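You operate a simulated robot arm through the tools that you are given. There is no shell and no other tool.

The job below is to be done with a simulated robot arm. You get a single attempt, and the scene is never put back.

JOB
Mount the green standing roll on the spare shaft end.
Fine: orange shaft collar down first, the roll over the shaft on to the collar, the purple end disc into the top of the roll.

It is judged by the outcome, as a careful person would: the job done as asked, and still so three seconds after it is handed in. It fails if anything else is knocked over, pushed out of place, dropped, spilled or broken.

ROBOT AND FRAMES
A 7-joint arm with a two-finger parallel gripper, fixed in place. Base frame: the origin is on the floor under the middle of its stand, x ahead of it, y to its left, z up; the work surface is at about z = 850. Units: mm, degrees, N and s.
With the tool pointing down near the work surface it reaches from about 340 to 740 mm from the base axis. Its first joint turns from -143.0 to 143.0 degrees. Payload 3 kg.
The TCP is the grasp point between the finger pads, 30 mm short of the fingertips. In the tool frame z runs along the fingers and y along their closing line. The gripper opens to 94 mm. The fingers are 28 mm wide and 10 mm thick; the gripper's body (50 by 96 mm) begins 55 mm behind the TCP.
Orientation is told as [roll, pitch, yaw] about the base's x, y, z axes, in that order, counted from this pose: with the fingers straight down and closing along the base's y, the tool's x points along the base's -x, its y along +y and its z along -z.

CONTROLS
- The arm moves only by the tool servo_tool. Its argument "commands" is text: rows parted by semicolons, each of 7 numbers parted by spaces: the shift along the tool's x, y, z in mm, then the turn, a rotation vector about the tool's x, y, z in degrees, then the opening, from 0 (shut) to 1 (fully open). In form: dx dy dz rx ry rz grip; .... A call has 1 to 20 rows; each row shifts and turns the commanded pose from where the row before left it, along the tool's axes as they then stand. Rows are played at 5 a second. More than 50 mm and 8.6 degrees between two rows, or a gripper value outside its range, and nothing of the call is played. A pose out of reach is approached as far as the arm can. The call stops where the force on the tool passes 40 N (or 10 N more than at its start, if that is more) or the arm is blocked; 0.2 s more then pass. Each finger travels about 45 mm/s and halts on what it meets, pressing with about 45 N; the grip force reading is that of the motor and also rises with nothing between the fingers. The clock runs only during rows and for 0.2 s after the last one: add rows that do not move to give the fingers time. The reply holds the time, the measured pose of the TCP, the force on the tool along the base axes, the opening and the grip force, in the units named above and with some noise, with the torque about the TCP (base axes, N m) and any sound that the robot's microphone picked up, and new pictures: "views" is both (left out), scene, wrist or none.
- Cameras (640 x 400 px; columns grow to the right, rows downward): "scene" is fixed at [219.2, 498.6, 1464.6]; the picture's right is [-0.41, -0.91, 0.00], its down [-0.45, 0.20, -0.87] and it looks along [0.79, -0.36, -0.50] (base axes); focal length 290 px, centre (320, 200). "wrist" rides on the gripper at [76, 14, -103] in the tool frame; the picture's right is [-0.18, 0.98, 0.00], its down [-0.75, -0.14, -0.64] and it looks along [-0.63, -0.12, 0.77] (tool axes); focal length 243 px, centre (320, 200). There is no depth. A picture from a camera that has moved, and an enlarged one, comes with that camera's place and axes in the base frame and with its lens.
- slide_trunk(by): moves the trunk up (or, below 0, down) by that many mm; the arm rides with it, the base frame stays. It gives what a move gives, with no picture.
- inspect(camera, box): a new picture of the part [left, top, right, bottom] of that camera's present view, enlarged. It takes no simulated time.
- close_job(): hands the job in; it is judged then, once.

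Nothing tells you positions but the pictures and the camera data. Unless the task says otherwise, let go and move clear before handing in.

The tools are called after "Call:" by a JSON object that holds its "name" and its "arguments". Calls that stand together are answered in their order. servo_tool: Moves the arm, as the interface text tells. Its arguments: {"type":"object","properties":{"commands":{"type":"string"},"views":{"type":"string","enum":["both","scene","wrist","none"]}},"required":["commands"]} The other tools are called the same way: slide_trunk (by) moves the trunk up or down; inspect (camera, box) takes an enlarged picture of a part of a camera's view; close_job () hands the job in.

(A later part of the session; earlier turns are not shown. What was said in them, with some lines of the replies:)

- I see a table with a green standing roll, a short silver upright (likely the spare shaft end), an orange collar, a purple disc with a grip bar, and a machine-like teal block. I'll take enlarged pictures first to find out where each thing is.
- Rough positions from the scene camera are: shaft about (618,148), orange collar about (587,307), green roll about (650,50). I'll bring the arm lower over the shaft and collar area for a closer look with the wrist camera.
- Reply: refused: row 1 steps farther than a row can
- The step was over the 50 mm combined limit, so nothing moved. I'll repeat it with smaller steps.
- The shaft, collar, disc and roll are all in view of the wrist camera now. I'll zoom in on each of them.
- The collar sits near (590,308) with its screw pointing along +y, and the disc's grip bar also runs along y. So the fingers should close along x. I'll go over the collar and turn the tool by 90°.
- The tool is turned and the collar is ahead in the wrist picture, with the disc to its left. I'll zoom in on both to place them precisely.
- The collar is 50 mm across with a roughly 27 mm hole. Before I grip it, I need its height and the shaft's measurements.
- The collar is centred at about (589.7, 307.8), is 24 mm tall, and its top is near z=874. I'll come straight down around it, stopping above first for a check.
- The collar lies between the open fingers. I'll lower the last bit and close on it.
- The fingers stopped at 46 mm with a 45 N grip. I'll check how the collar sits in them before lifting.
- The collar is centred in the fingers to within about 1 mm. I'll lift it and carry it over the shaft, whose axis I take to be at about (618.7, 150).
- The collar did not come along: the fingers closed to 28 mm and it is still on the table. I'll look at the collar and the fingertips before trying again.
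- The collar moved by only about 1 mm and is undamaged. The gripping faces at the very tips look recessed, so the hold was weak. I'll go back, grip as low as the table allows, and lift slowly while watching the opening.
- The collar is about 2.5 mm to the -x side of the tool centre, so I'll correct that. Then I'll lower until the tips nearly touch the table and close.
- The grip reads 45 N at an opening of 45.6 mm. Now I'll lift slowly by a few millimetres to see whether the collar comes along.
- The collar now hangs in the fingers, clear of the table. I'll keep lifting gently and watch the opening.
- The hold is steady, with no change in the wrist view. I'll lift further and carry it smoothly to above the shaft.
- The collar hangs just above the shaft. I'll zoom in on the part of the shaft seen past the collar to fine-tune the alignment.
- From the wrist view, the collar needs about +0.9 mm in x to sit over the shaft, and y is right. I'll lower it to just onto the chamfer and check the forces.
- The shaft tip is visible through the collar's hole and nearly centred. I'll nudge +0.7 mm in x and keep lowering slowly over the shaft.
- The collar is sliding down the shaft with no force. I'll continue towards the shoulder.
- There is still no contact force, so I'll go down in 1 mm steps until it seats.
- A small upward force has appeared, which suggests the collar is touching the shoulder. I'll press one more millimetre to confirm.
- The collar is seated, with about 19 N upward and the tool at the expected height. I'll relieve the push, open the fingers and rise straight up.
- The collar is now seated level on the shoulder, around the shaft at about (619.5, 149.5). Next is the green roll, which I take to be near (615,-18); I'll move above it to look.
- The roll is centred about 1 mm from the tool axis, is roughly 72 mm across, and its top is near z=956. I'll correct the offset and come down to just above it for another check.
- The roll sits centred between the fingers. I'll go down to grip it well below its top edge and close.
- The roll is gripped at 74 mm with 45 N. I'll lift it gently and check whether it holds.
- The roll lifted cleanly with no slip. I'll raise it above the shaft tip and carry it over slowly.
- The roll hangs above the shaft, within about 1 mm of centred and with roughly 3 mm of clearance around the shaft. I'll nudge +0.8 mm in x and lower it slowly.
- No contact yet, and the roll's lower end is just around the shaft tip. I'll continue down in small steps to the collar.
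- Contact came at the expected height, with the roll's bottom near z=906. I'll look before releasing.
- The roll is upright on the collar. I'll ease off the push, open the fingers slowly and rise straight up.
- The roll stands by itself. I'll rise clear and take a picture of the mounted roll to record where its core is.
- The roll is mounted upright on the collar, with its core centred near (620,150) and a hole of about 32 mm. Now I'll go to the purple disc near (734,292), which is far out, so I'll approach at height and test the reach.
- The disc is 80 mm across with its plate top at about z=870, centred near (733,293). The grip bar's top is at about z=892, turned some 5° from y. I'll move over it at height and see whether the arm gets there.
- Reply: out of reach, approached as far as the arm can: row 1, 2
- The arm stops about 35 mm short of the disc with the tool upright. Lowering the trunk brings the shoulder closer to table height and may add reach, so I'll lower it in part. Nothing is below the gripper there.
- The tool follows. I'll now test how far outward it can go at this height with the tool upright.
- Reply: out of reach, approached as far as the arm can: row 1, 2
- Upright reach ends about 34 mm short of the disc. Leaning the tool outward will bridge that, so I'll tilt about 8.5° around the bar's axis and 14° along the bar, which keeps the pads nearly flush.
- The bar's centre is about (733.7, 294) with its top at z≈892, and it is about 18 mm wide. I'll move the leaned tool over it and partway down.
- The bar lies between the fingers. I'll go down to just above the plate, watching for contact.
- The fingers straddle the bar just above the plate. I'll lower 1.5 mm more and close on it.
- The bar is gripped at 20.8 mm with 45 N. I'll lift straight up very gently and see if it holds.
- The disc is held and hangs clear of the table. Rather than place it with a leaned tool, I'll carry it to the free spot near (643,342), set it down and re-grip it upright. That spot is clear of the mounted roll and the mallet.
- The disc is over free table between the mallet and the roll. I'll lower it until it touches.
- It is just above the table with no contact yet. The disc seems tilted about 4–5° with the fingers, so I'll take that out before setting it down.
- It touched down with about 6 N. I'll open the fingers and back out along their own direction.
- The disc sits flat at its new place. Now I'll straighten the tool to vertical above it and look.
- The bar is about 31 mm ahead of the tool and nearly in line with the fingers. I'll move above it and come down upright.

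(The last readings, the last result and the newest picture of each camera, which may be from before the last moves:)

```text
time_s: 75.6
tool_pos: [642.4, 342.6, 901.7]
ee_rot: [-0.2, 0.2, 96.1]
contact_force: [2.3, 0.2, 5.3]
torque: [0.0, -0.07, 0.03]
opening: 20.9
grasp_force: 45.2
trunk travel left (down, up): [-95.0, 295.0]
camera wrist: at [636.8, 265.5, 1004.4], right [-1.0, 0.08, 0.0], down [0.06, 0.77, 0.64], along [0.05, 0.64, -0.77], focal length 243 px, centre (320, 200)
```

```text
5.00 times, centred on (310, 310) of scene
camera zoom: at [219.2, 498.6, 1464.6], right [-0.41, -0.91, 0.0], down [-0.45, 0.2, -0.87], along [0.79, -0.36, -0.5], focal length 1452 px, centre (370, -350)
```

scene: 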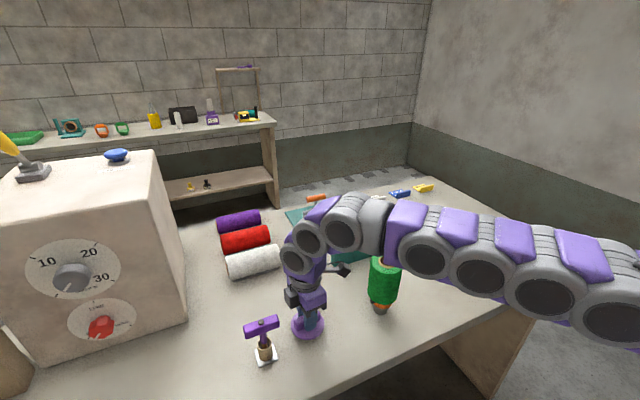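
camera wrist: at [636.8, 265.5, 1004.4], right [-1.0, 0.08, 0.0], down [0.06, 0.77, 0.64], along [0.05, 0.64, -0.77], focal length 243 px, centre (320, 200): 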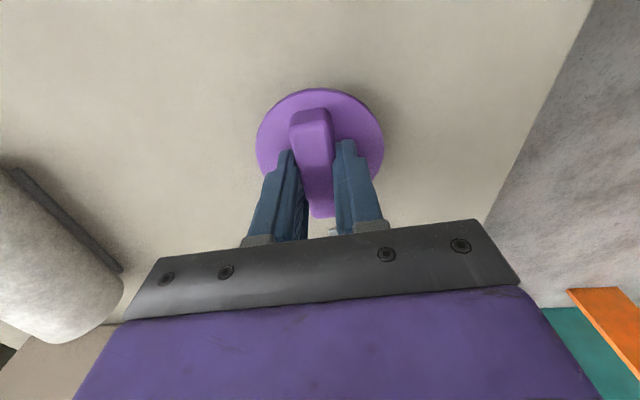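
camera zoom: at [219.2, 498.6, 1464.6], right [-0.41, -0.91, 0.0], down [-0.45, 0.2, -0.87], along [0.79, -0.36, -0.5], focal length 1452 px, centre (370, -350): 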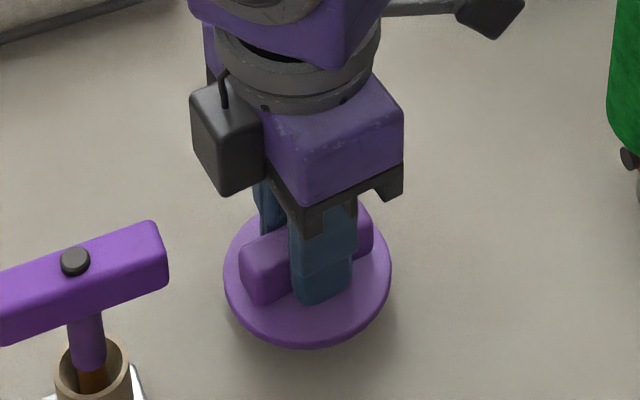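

The disc's bar is gripped upright with 45 N. I'll lift gently first and check the hold.

Call:
{"name": "servo_tool", "arguments": {"commands": "0 0 -1 0 0 0 0; 0 0 -1 0 0 0 0; 0 0 -2 0 0 0 0; 0 0 -3 0 0 0 0; 0 0 -4 0 0 0 0; 0 0 -6 0 0 0 0; 0 0 -6 0 0 0 0; 0 0 -4 0 0 0 0; 0 0 -2 0 0 0 0; 0 0 0 0 0 0 0", "views": "both"}}

Call:
{"name": "inspect", "arguments": {"camera": "wrist", "box": [220, 80, 420, 220]}}

Call:
{"name": "inspect", "arguments": {"camera": "scene", "box": [260, 260, 360, 340]}}

```text
time_s: 77.8
tool_pos: [642.1, 342.7, 929.9]
ee_rot: [-0.2, 0.2, 96.1]
contact_force: [0.1, 0.8, -1.8]
torque: [0.0, 0.02, -0.01]
opening: 20.9
grasp_force: 45.0
trunk travel left (down, up): [-95.0, 295.0]
camera wrist: at [636.7, 265.9, 1031.9], right [-1.0, 0.08, 0.0], down [0.06, 0.77, 0.64], along [0.05, 0.64, -0.77], focal length 243 px, centre (320, 200)
```

scene: 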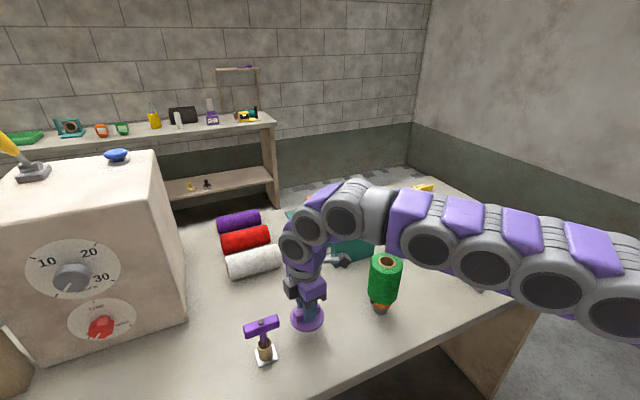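
wrist: 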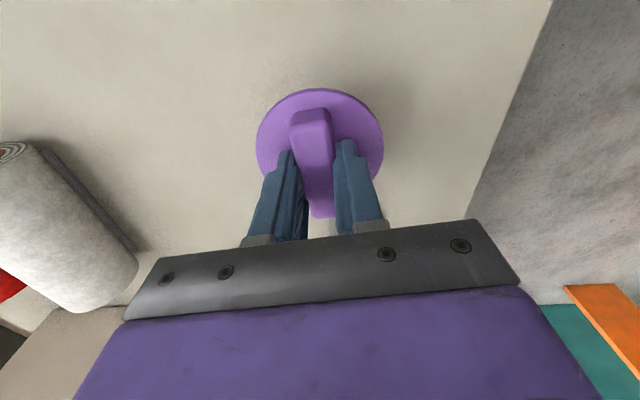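

```text
2.86 times, centred on (320, 150) of wrist
camera zoom: at [636.7, 265.9, 1031.9], right [-1.0, 0.08, 0.0], down [0.06, 0.77, 0.64], along [0.05, 0.64, -0.77], focal length 693 px, centre (320, 343)
```

zoom: 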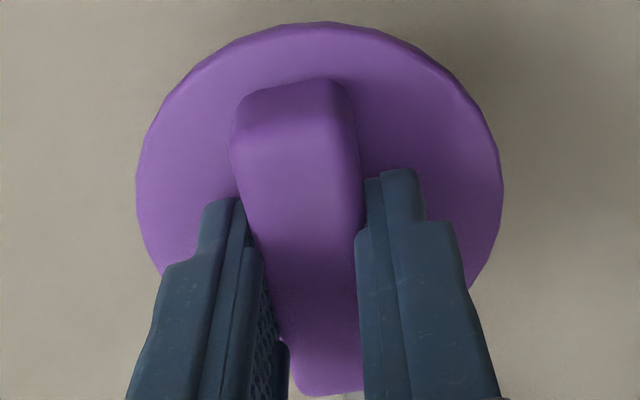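

```text
5.00 times, centred on (310, 300) of scene
camera zoom: at [219.2, 498.6, 1464.6], right [-0.41, -0.91, 0.0], down [-0.45, 0.2, -0.87], along [0.79, -0.36, -0.5], focal length 1452 px, centre (370, -300)
```

zoom: 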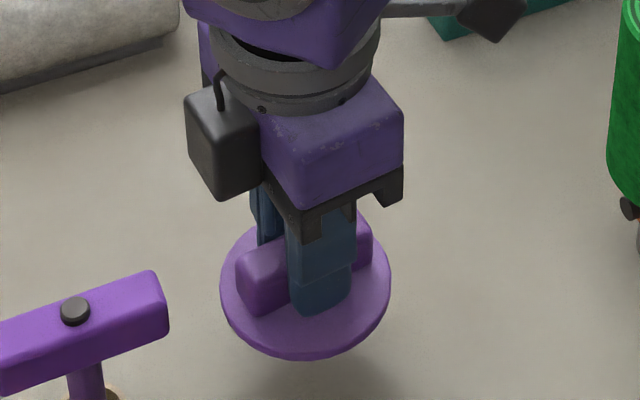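

The hold is firm and the disc hangs level. I'll lift it above the roll's height and carry it over.

Call:
{"name": "servo_tool", "arguments": {"commands": "0 0 -8 0 0 0 0; 0 0 -15 0 0 0 0; 0 0 -22 0 0 0 0; 0 0 -25 0 0 0 0; 0 0 -25 0 0 0 0; 0 0 -25 0 0 0 0; 0 0 -20 0 0 0 0; 0 0 -15 0 0 0 0; 0 0 -10 0 0 0 0; 7.5 1.7 0 0 0 0 0; 15.1 3.4 0 0 0 0 0; 22.6 5.1 0 0 0 0 0; 24.5 5.5 0 0 0 0 0; 24.5 5.5 0 0 0 0 0; 24.5 5.5 0 0 0 0 0; 24.5 5.5 0 0 0 0 0; 20.7 4.7 0 0 0 0 0; 15.1 3.4 0 0 0 0 0; 9.4 2.2 0 0 0 0 0; 0 0 0 0 0 0 0", "views": "both"}}

Call:
{"name": "inspect", "arguments": {"camera": "wrist", "box": [220, 60, 420, 220]}}

Call:
{"name": "inspect", "arguments": {"camera": "scene", "box": [340, 210, 430, 300]}}

```text
time_s: 82.0
tool_pos: [619.3, 151.7, 1095.7]
ee_rot: [-0.2, 0.2, 96.1]
contact_force: [-0.5, -0.4, -1.2]
torque: [-0.01, 0.03, 0.0]
opening: 20.6
grasp_force: 45.1
trunk travel left (down, up): [-95.0, 295.0]
camera wrist: at [613.2, 74.3, 1197.6], right [-1.0, 0.08, 0.0], down [0.06, 0.77, 0.64], along [0.05, 0.64, -0.77], focal length 243 px, centre (320, 200)
```

scene: 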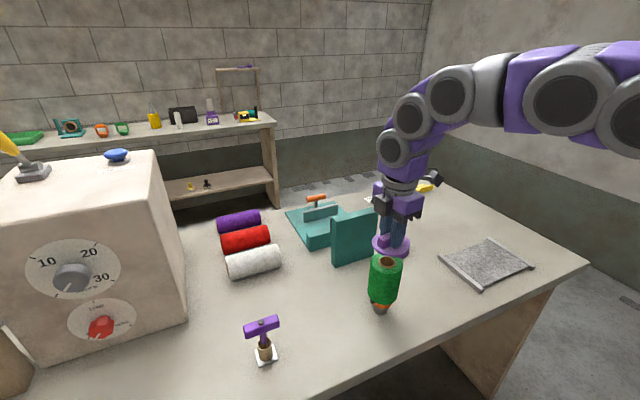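
wrist: 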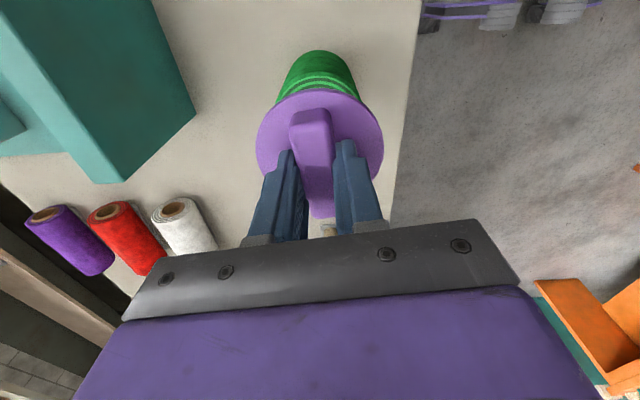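

```text
2.50 times, centred on (320, 140) of wrist
camera zoom: at [613.2, 74.3, 1197.6], right [-1.0, 0.08, 0.0], down [0.06, 0.77, 0.64], along [0.05, 0.64, -0.77], focal length 606 px, centre (320, 350)
```

zoom: 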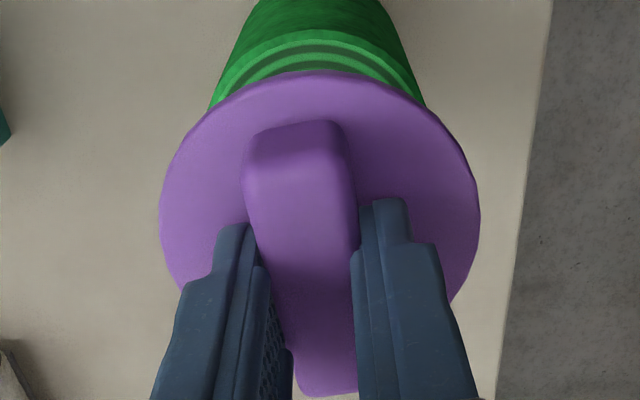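

```text
4.44 times, centred on (385, 255) of scene
camera zoom: at [219.2, 498.6, 1464.6], right [-0.41, -0.91, 0.0], down [-0.45, 0.2, -0.87], along [0.79, -0.36, -0.5], focal length 1291 px, centre (31, -44)
```

zoom: 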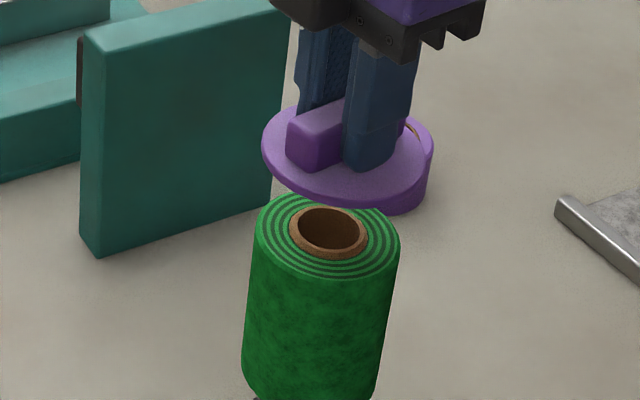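

The disc hangs over the roll and is close to centred. I'll take finer looks to check the last millimetre before lowering.

Call:
{"name": "inspect", "arguments": {"camera": "scene", "box": [365, 225, 421, 285]}}

Call:
{"name": "inspect", "arguments": {"camera": "wrist", "box": [250, 40, 390, 140]}}

```text
6.67 times, centred on (393, 255) of scene
camera zoom: at [219.2, 498.6, 1464.6], right [-0.41, -0.91, 0.0], down [-0.45, 0.2, -0.87], along [0.79, -0.36, -0.5], focal length 1936 px, centre (-167, -167)
```

zoom: 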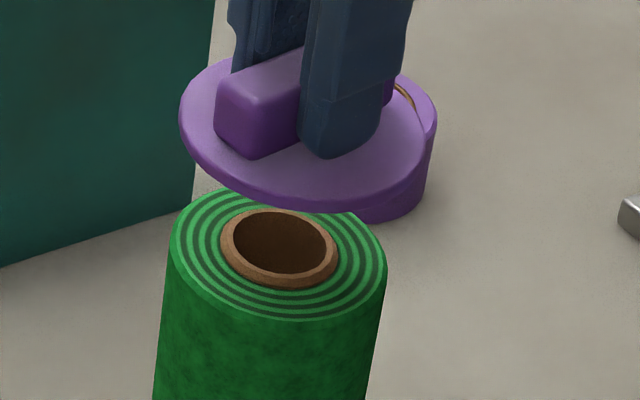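

```text
4.00 times, centred on (320, 90) of wrist
camera zoom: at [613.2, 74.3, 1197.6], right [-1.0, 0.08, 0.0], down [0.06, 0.77, 0.64], along [0.05, 0.64, -0.77], focal length 970 px, centre (320, 640)
```

zoom: 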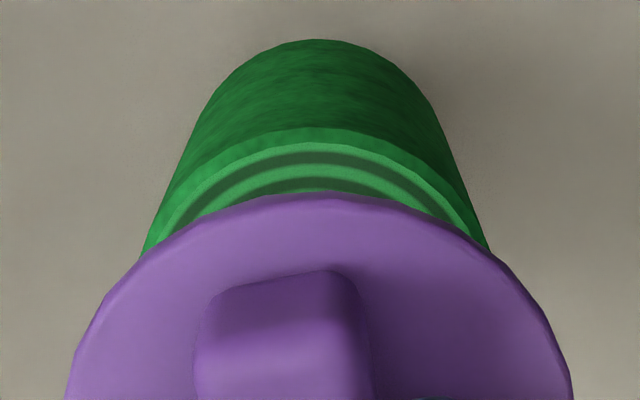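

Comparing both cameras, the disc should shift about (+1.0, +1.6) mm to be over the core. I'll apply that and lower to just above the roll's top.

Call:
{"name": "servo_tool", "arguments": {"commands": "-1.5 -1.2 6 0 0 0 0; 0 0 8 0 0 0 0; 0 0 7 0 0 0 0; 0 0 4 0 0 0 0; 0 0 2 0 0 0 0; 0 0 0 0 0 0 0", "views": "both"}}

Call:
{"name": "inspect", "arguments": {"camera": "scene", "box": [365, 235, 421, 295]}}

Call:
{"name": "inspect", "arguments": {"camera": "wrist", "box": [250, 40, 390, 140]}}

```text
time_s: 83.4
tool_pos: [620.7, 154.2, 1067.3]
ee_rot: [-0.1, 0.2, 96.2]
contact_force: [-1.4, -0.9, -0.1]
torque: [0.0, 0.04, -0.01]
opening: 20.6
grasp_force: 45.0
trunk travel left (down, up): [-95.0, 295.0]
camera wrist: at [615.6, 76.0, 1170.0], right [-1.0, 0.08, 0.0], down [0.06, 0.77, 0.64], along [0.05, 0.64, -0.77], focal length 243 px, centre (320, 200)
```

scene: 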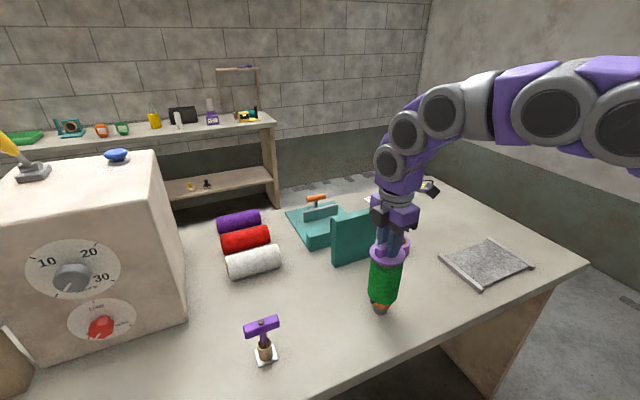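
wrist: 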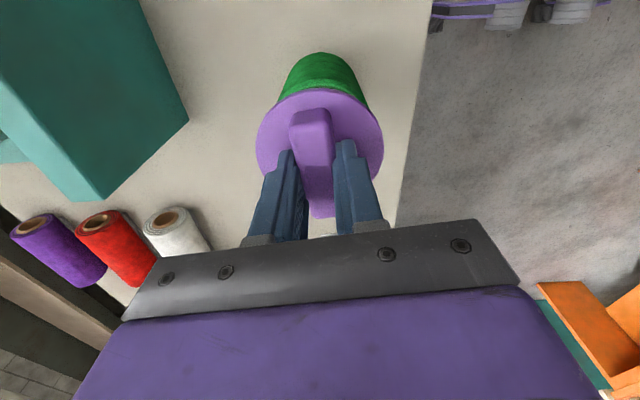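

```text
6.67 times, centred on (393, 265) of scene
camera zoom: at [219.2, 498.6, 1464.6], right [-0.41, -0.91, 0.0], down [-0.45, 0.2, -0.87], along [0.79, -0.36, -0.5], focal length 1936 px, centre (-167, -233)
```

zoom: 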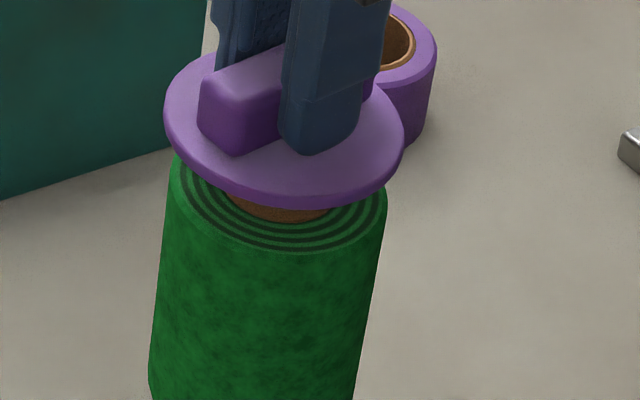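

```text
4.00 times, centred on (320, 90) of wrist
camera zoom: at [615.6, 76.0, 1170.0], right [-1.0, 0.08, 0.0], down [0.06, 0.77, 0.64], along [0.05, 0.64, -0.77], focal length 970 px, centre (320, 640)
```

zoom: 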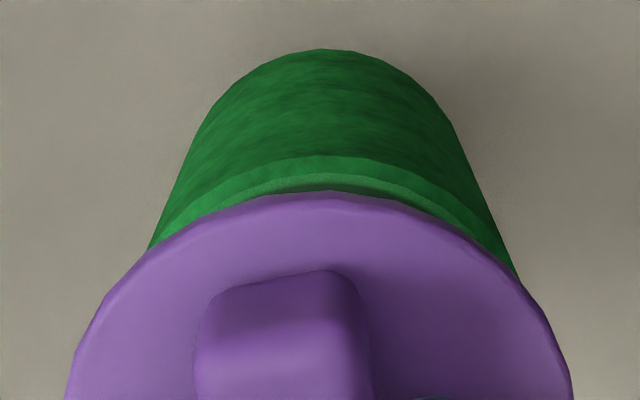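

The arm settled slightly further than commanded, so the disc is now about (1,1) mm past centre. I'll correct back and let it settle.

Call:
{"name": "servo_tool", "arguments": {"commands": "0.9 1.1 0 0 0 0 0; 0 0 0 0 0 0 0; 0 0 0 0 0 0 0; 0 0 0 0 0 0 0", "views": "wrist"}}

Call:
{"name": "inspect", "arguments": {"camera": "scene", "box": [365, 235, 421, 295]}}

Call:
{"name": "inspect", "arguments": {"camera": "wrist", "box": [250, 40, 390, 140]}}

```text
time_s: 84.4
tool_pos: [620.8, 152.5, 1068.2]
ee_rot: [-0.3, 0.1, 96.0]
contact_force: [0.4, 0.1, -1.0]
torque: [0.02, -0.01, 0.02]
opening: 20.8
grasp_force: 45.3
trunk travel left (down, up): [-95.0, 295.0]
camera wrist: at [614.9, 75.0, 1170.9], right [-1.0, 0.08, 0.0], down [0.06, 0.77, 0.64], along [0.05, 0.64, -0.77], focal length 243 px, centre (320, 200)
```

wrist: 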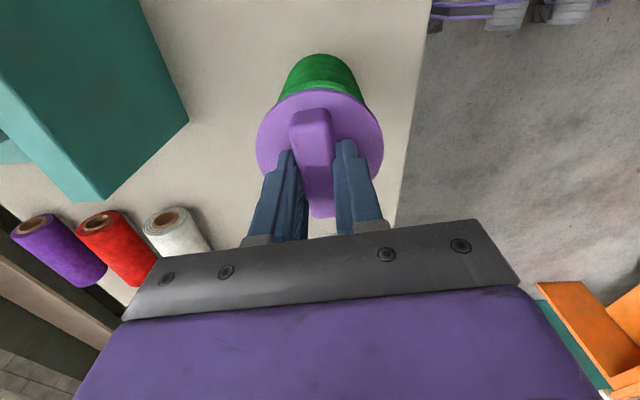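

```text
6.67 times, centred on (393, 265) of scene
camera zoom: at [219.2, 498.6, 1464.6], right [-0.41, -0.91, 0.0], down [-0.45, 0.2, -0.87], along [0.79, -0.36, -0.5], focal length 1936 px, centre (-167, -233)
```

zoom: 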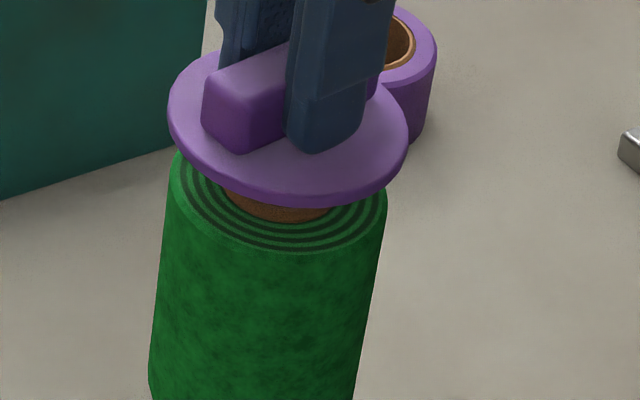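

```text
4.00 times, centred on (320, 90) of wrist
camera zoom: at [614.9, 75.0, 1170.9], right [-1.0, 0.08, 0.0], down [0.06, 0.77, 0.64], along [0.05, 0.64, -0.77], focal length 970 px, centre (320, 640)
```

zoom: 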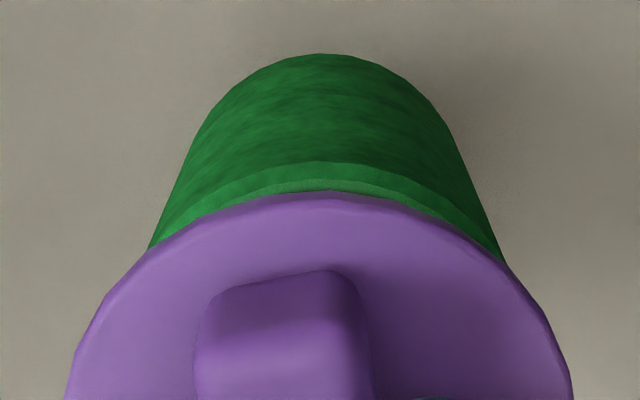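

Both cameras now agree that the disc is centred within about half a millimetre. I'll lower the plug into the core in small steps, watching force.

Call:
{"name": "servo_tool", "arguments": {"commands": "0 0.3 2 0 0 0 0; 0 0 2 0 0 0 0; 0 0 1.5 0 0 0 0; 0 0 1.5 0 0 0 0; 0 0 1 0 0 0 0; 0 0 0 0 0 0 0", "views": "none"}}

Call:
{"name": "inspect", "arguments": {"camera": "scene", "box": [365, 235, 421, 295]}}

Call:
{"name": "inspect", "arguments": {"camera": "wrist", "box": [250, 40, 390, 140]}}

```text
time_s: 85.8
tool_pos: [620.8, 151.8, 1060.3]
ee_rot: [-0.3, 0.2, 96.2]
contact_force: [0.8, -0.1, 0.1]
torque: [0.01, 0.03, 0.0]
opening: 20.6
grasp_force: 45.3
trunk travel left (down, up): [-95.0, 295.0]
```

```text
6.67 times, centred on (393, 265) of scene
camera zoom: at [219.2, 498.6, 1464.6], right [-0.41, -0.91, 0.0], down [-0.45, 0.2, -0.87], along [0.79, -0.36, -0.5], focal length 1936 px, centre (-167, -233)
```

zoom: 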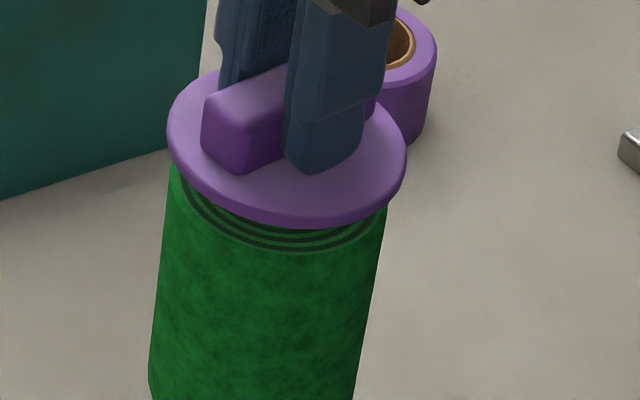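

```text
4.00 times, centred on (320, 90) of wrist
camera zoom: at [614.2, 74.8, 1162.6], right [-1.0, 0.08, 0.0], down [0.06, 0.77, 0.64], along [0.05, 0.64, -0.77], focal length 970 px, centre (320, 640)
```

zoom: 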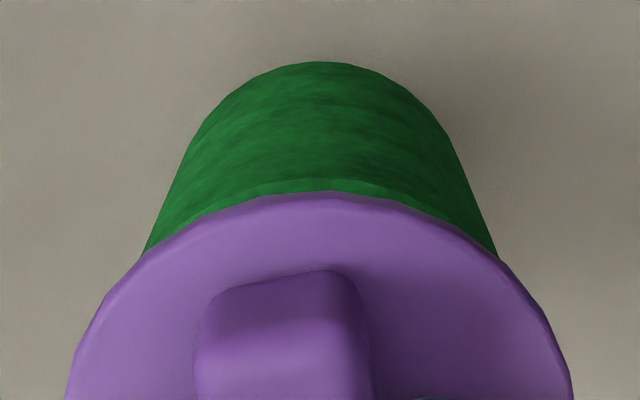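

No contact yet. I'll keep lowering in small steps.

Call:
{"name": "servo_tool", "arguments": {"commands": "0 0 1 0 0 0 0; 0 0 1 0 0 0 0; 0 0 1 0 0 0 0; 0 0 1 0 0 0 0; 0 0 0 0 0 0 0", "views": "none"}}

Call:
{"name": "inspect", "arguments": {"camera": "scene", "box": [365, 235, 421, 295]}}

```text
time_s: 87.0
tool_pos: [619.8, 152.1, 1056.3]
ee_rot: [-0.2, 0.2, 96.2]
contact_force: [0.3, -0.1, -1.0]
torque: [-0.03, 0.0, 0.0]
opening: 21.2
grasp_force: 44.9
trunk travel left (down, up): [-95.0, 295.0]
```

```text
6.67 times, centred on (393, 265) of scene
camera zoom: at [219.2, 498.6, 1464.6], right [-0.41, -0.91, 0.0], down [-0.45, 0.2, -0.87], along [0.79, -0.36, -0.5], focal length 1936 px, centre (-167, -233)
```

zoom: 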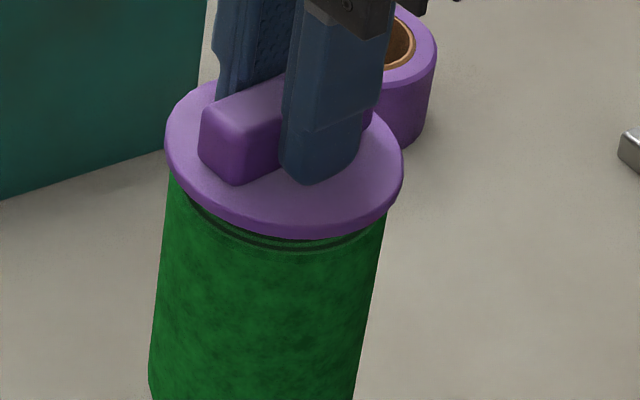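

The plug is going into the core without resistance. I'll continue.

Call:
{"name": "servo_tool", "arguments": {"commands": "0 0 1 0 0 0 0; 0 0 1 0 0 0 0; 0 0 1 0 0 0 0; 0 0 1 0 0 0 0; 0 0 0 0 0 0 0", "views": "none"}}

Call:
{"name": "inspect", "arguments": {"camera": "scene", "box": [365, 235, 421, 295]}}

```text
time_s: 88.2
tool_pos: [619.7, 152.2, 1051.8]
ee_rot: [-0.2, 0.1, 96.0]
contact_force: [0.5, -0.2, -0.4]
torque: [0.0, -0.01, 0.03]
opening: 20.8
grasp_force: 44.7
trunk travel left (down, up): [-95.0, 295.0]
```

```text
6.67 times, centred on (393, 265) of scene
camera zoom: at [219.2, 498.6, 1464.6], right [-0.41, -0.91, 0.0], down [-0.45, 0.2, -0.87], along [0.79, -0.36, -0.5], focal length 1936 px, centre (-167, -233)
```

zoom: 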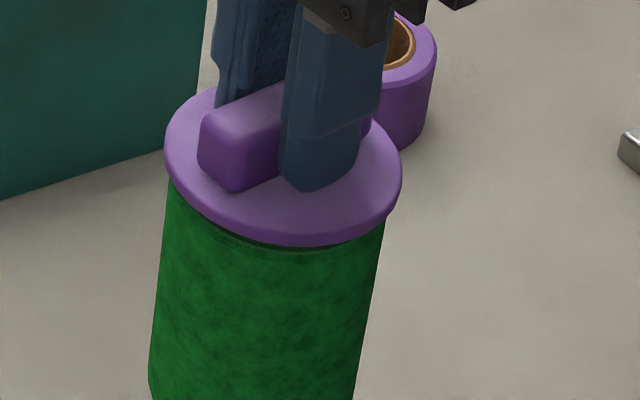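

Call:
{"name": "servo_tool", "arguments": {"commands": "0 0 1 0 0 0 0; 0 0 1 0 0 0 0; 0 0 1 0 0 0 0; 0 0 0 0 0 0 0", "views": "none"}}

Call:
{"name": "inspect", "arguments": {"camera": "scene", "box": [365, 235, 421, 295]}}

```text
time_s: 89.2
tool_pos: [621.1, 152.4, 1050.1]
ee_rot: [-0.2, 0.2, 96.2]
contact_force: [0.2, 0.5, -1.2]
torque: [0.0, 0.02, 0.03]
opening: 20.6
grasp_force: 44.7
trunk travel left (down, up): [-95.0, 295.0]
```

```text
6.67 times, centred on (393, 265) of scene
camera zoom: at [219.2, 498.6, 1464.6], right [-0.41, -0.91, 0.0], down [-0.45, 0.2, -0.87], along [0.79, -0.36, -0.5], focal length 1936 px, centre (-167, -233)
```

zoom: 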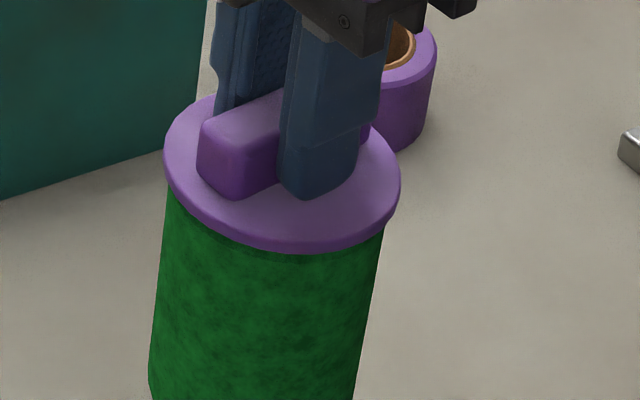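

Call:
{"name": "servo_tool", "arguments": {"commands": "0 0 0.8 0 0 0 0; 0 0 0.8 0 0 0 0; 0 0 0 0 0 0 0", "views": "none"}}

```text
time_s: 90.0
tool_pos: [618.8, 153.0, 1048.4]
ee_rot: [-0.2, 0.1, 96.0]
contact_force: [-1.1, 0.3, 3.4]
torque: [0.06, 0.16, 0.0]
opening: 20.8
grasp_force: 45.0
trunk travel left (down, up): [-95.0, 295.0]
```

Force is starting to build at the expected seating height. I'll press slightly more to confirm it is fully home, then look.

Call:
{"name": "servo_tool", "arguments": {"commands": "0 0 0.7 0 0 0 0; 0 0 0 0 0 0 0", "views": "wrist"}}

Call:
{"name": "inspect", "arguments": {"camera": "scene", "box": [355, 235, 425, 320]}}

```text
time_s: 90.6
tool_pos: [620.3, 153.4, 1047.9]
ee_rot: [-0.2, 0.1, 96.1]
contact_force: [-1.1, 1.4, 10.4]
torque: [0.18, 0.29, 0.03]
opening: 20.8
grasp_force: 45.0
trunk travel left (down, up): [-95.0, 295.0]
camera wrist: at [613.6, 75.1, 1150.3], right [-1.0, 0.08, 0.0], down [0.06, 0.77, 0.64], along [0.05, 0.64, -0.77], focal length 243 px, centre (320, 200)
```

wrist: 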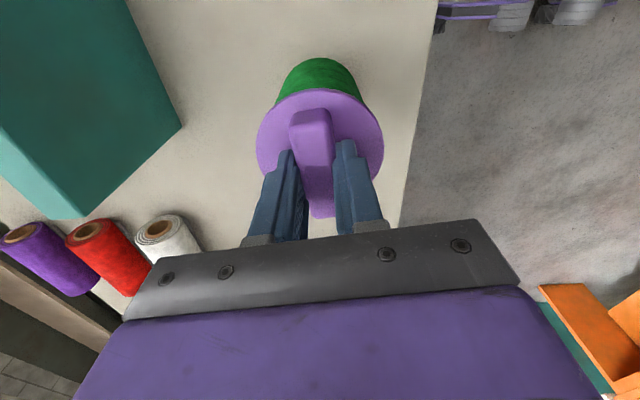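

```text
4.71 times, centred on (390, 278) of scene
camera zoom: at [219.2, 498.6, 1464.6], right [-0.41, -0.91, 0.0], down [-0.45, 0.2, -0.87], along [0.79, -0.36, -0.5], focal length 1366 px, centre (-9, -165)
```

zoom: 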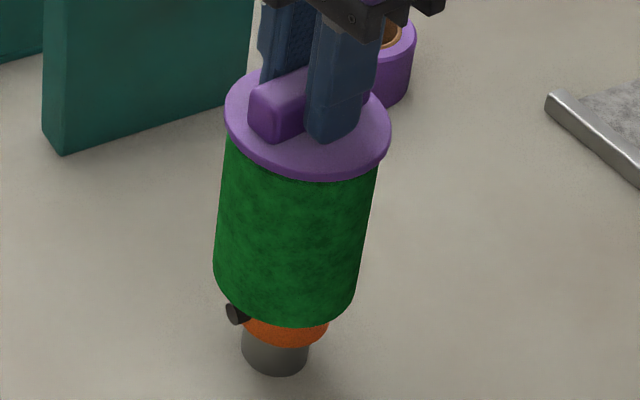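

The disc is seated on top of the roll with about 10 N of upward force. I'll relax the push, open the fingers and rise straight up.

Call:
{"name": "servo_tool", "arguments": {"commands": "0 0 -0.9 0 0 0 0; 0 0 0 0 0 0 0; 0 0 0 0 0 0 0.25; 0 0 0 0 0 0 0.4; 0 0 0 0 0 0 0.5; 0 0 0 0 0 0 0.5; 0 0 -3 0 0 0 0.5; 0 0 -12 0 0 0 0.5; 0 0 -25 0 0 0 0.5; 0 0 -40 0 0 0 0.5; 0 0 -40 0 0 0 0.5; 0 0 0 0 0 0 0.5; 0 0 0 0 0 0 0.5", "views": "both"}}

Call:
{"name": "inspect", "arguments": {"camera": "scene", "box": [350, 235, 420, 320]}}

Call:
{"name": "inspect", "arguments": {"camera": "wrist", "box": [240, 30, 400, 150]}}

```text
time_s: 93.4
tool_pos: [620.7, 153.9, 1169.8]
ee_rot: [-0.2, 0.2, 96.1]
contact_force: [0.0, 0.2, -0.2]
torque: [-0.01, -0.01, 0.05]
opening: 46.8
grasp_force: 0.0
trunk travel left (down, up): [-95.0, 295.0]
camera wrist: at [615.5, 76.3, 1271.4], right [-1.0, 0.08, 0.0], down [0.06, 0.77, 0.64], along [0.05, 0.64, -0.77], focal length 243 px, centre (320, 200)
```

scene: 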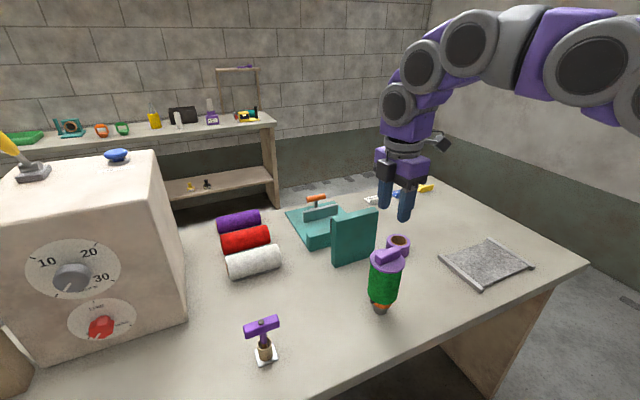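
wrist: 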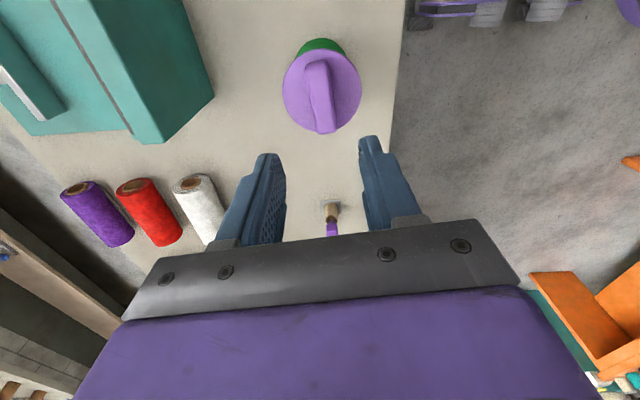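

```text
4.71 times, centred on (385, 278) of scene
camera zoom: at [219.2, 498.6, 1464.6], right [-0.41, -0.91, 0.0], down [-0.45, 0.2, -0.87], along [0.79, -0.36, -0.5], focal length 1366 px, centre (14, -165)
```

zoom: 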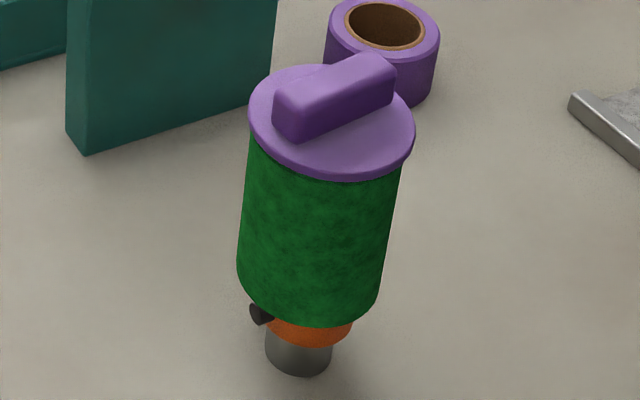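

```text
3.33 times, centred on (320, 90) of wrist
camera zoom: at [615.5, 76.3, 1271.4], right [-1.0, 0.08, 0.0], down [0.06, 0.77, 0.64], along [0.05, 0.64, -0.77], focal length 809 px, centre (320, 567)
```

zoom: 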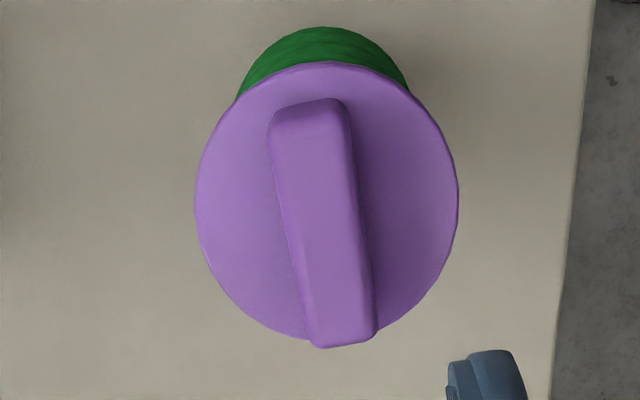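

The stack stands alone: collar, roll, then disc on top. I'll take a closer look at the joint between disc and roll, and at the rest of the table.

Call:
{"name": "inspect", "arguments": {"camera": "scene", "box": [362, 245, 412, 285]}}

Call:
{"name": "inspect", "arguments": {"camera": "scene", "box": [360, 275, 410, 320]}}

Call:
{"name": "inspect", "arguments": {"camera": "scene", "box": [200, 180, 560, 380]}}

```text
10.00 times, centred on (387, 265) of scene
camera zoom: at [219.2, 498.6, 1464.6], right [-0.41, -0.91, 0.0], down [-0.45, 0.2, -0.87], along [0.79, -0.36, -0.5], focal length 2904 px, centre (-350, -450)
```

zoom: 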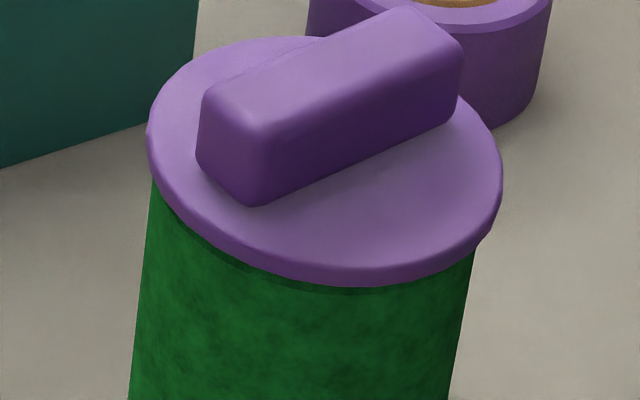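

```text
8.89 times, centred on (385, 298) of scene
camera zoom: at [219.2, 498.6, 1464.6], right [-0.41, -0.91, 0.0], down [-0.45, 0.2, -0.87], along [0.79, -0.36, -0.5], focal length 2581 px, centre (-258, -667)
```

zoom: 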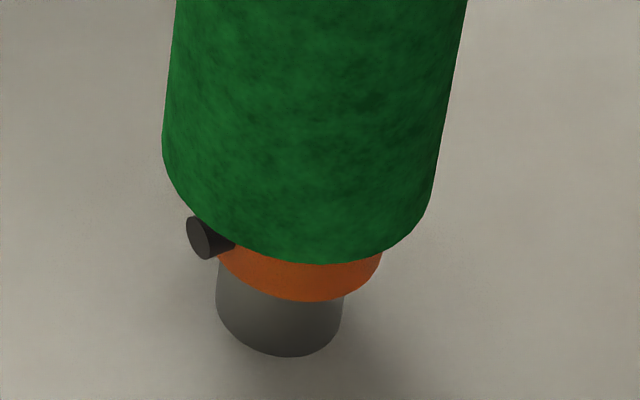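

```text
1.78 times, centred on (380, 280) of scene
camera zoom: at [219.2, 498.6, 1464.6], right [-0.41, -0.91, 0.0], down [-0.45, 0.2, -0.87], along [0.79, -0.36, -0.5], focal length 516 px, centre (213, 58)
```

zoom: 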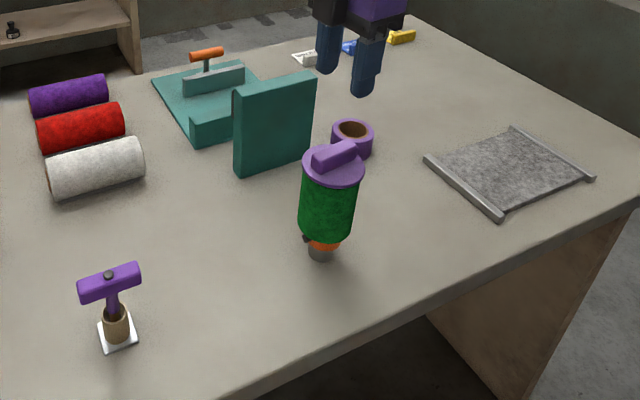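

The disc sits flush and level on the roll, the roll rests on the collar, and nothing else on the table has moved. The gripper is open and well clear above, so I'm handing the job in.

Call:
{"name": "close_job", "arguments": {}}

```text
The job is handed in.
```

The green roll is mounted on the spare shaft end, and I've handed the job in. The orange collar sits on the shaft's shoulder, the roll stands on the collar, and the purple end disc is plugged into the top of the roll. In the last pictures the disc was flush and level and the stack stood on its own. Nothing else on the table had moved.

- **Collar:** The first grip slipped. The collar stayed on the table and shifted by about 1 mm. A second, slower lift held.
- **Disc:** It was just out of reach with the tool upright, so I lowered the trunk by 130 mm and picked the disc up with the tool leaned over. I set it down nearer, re-gripped it upright and placed it from there. I left the trunk at that lower height.
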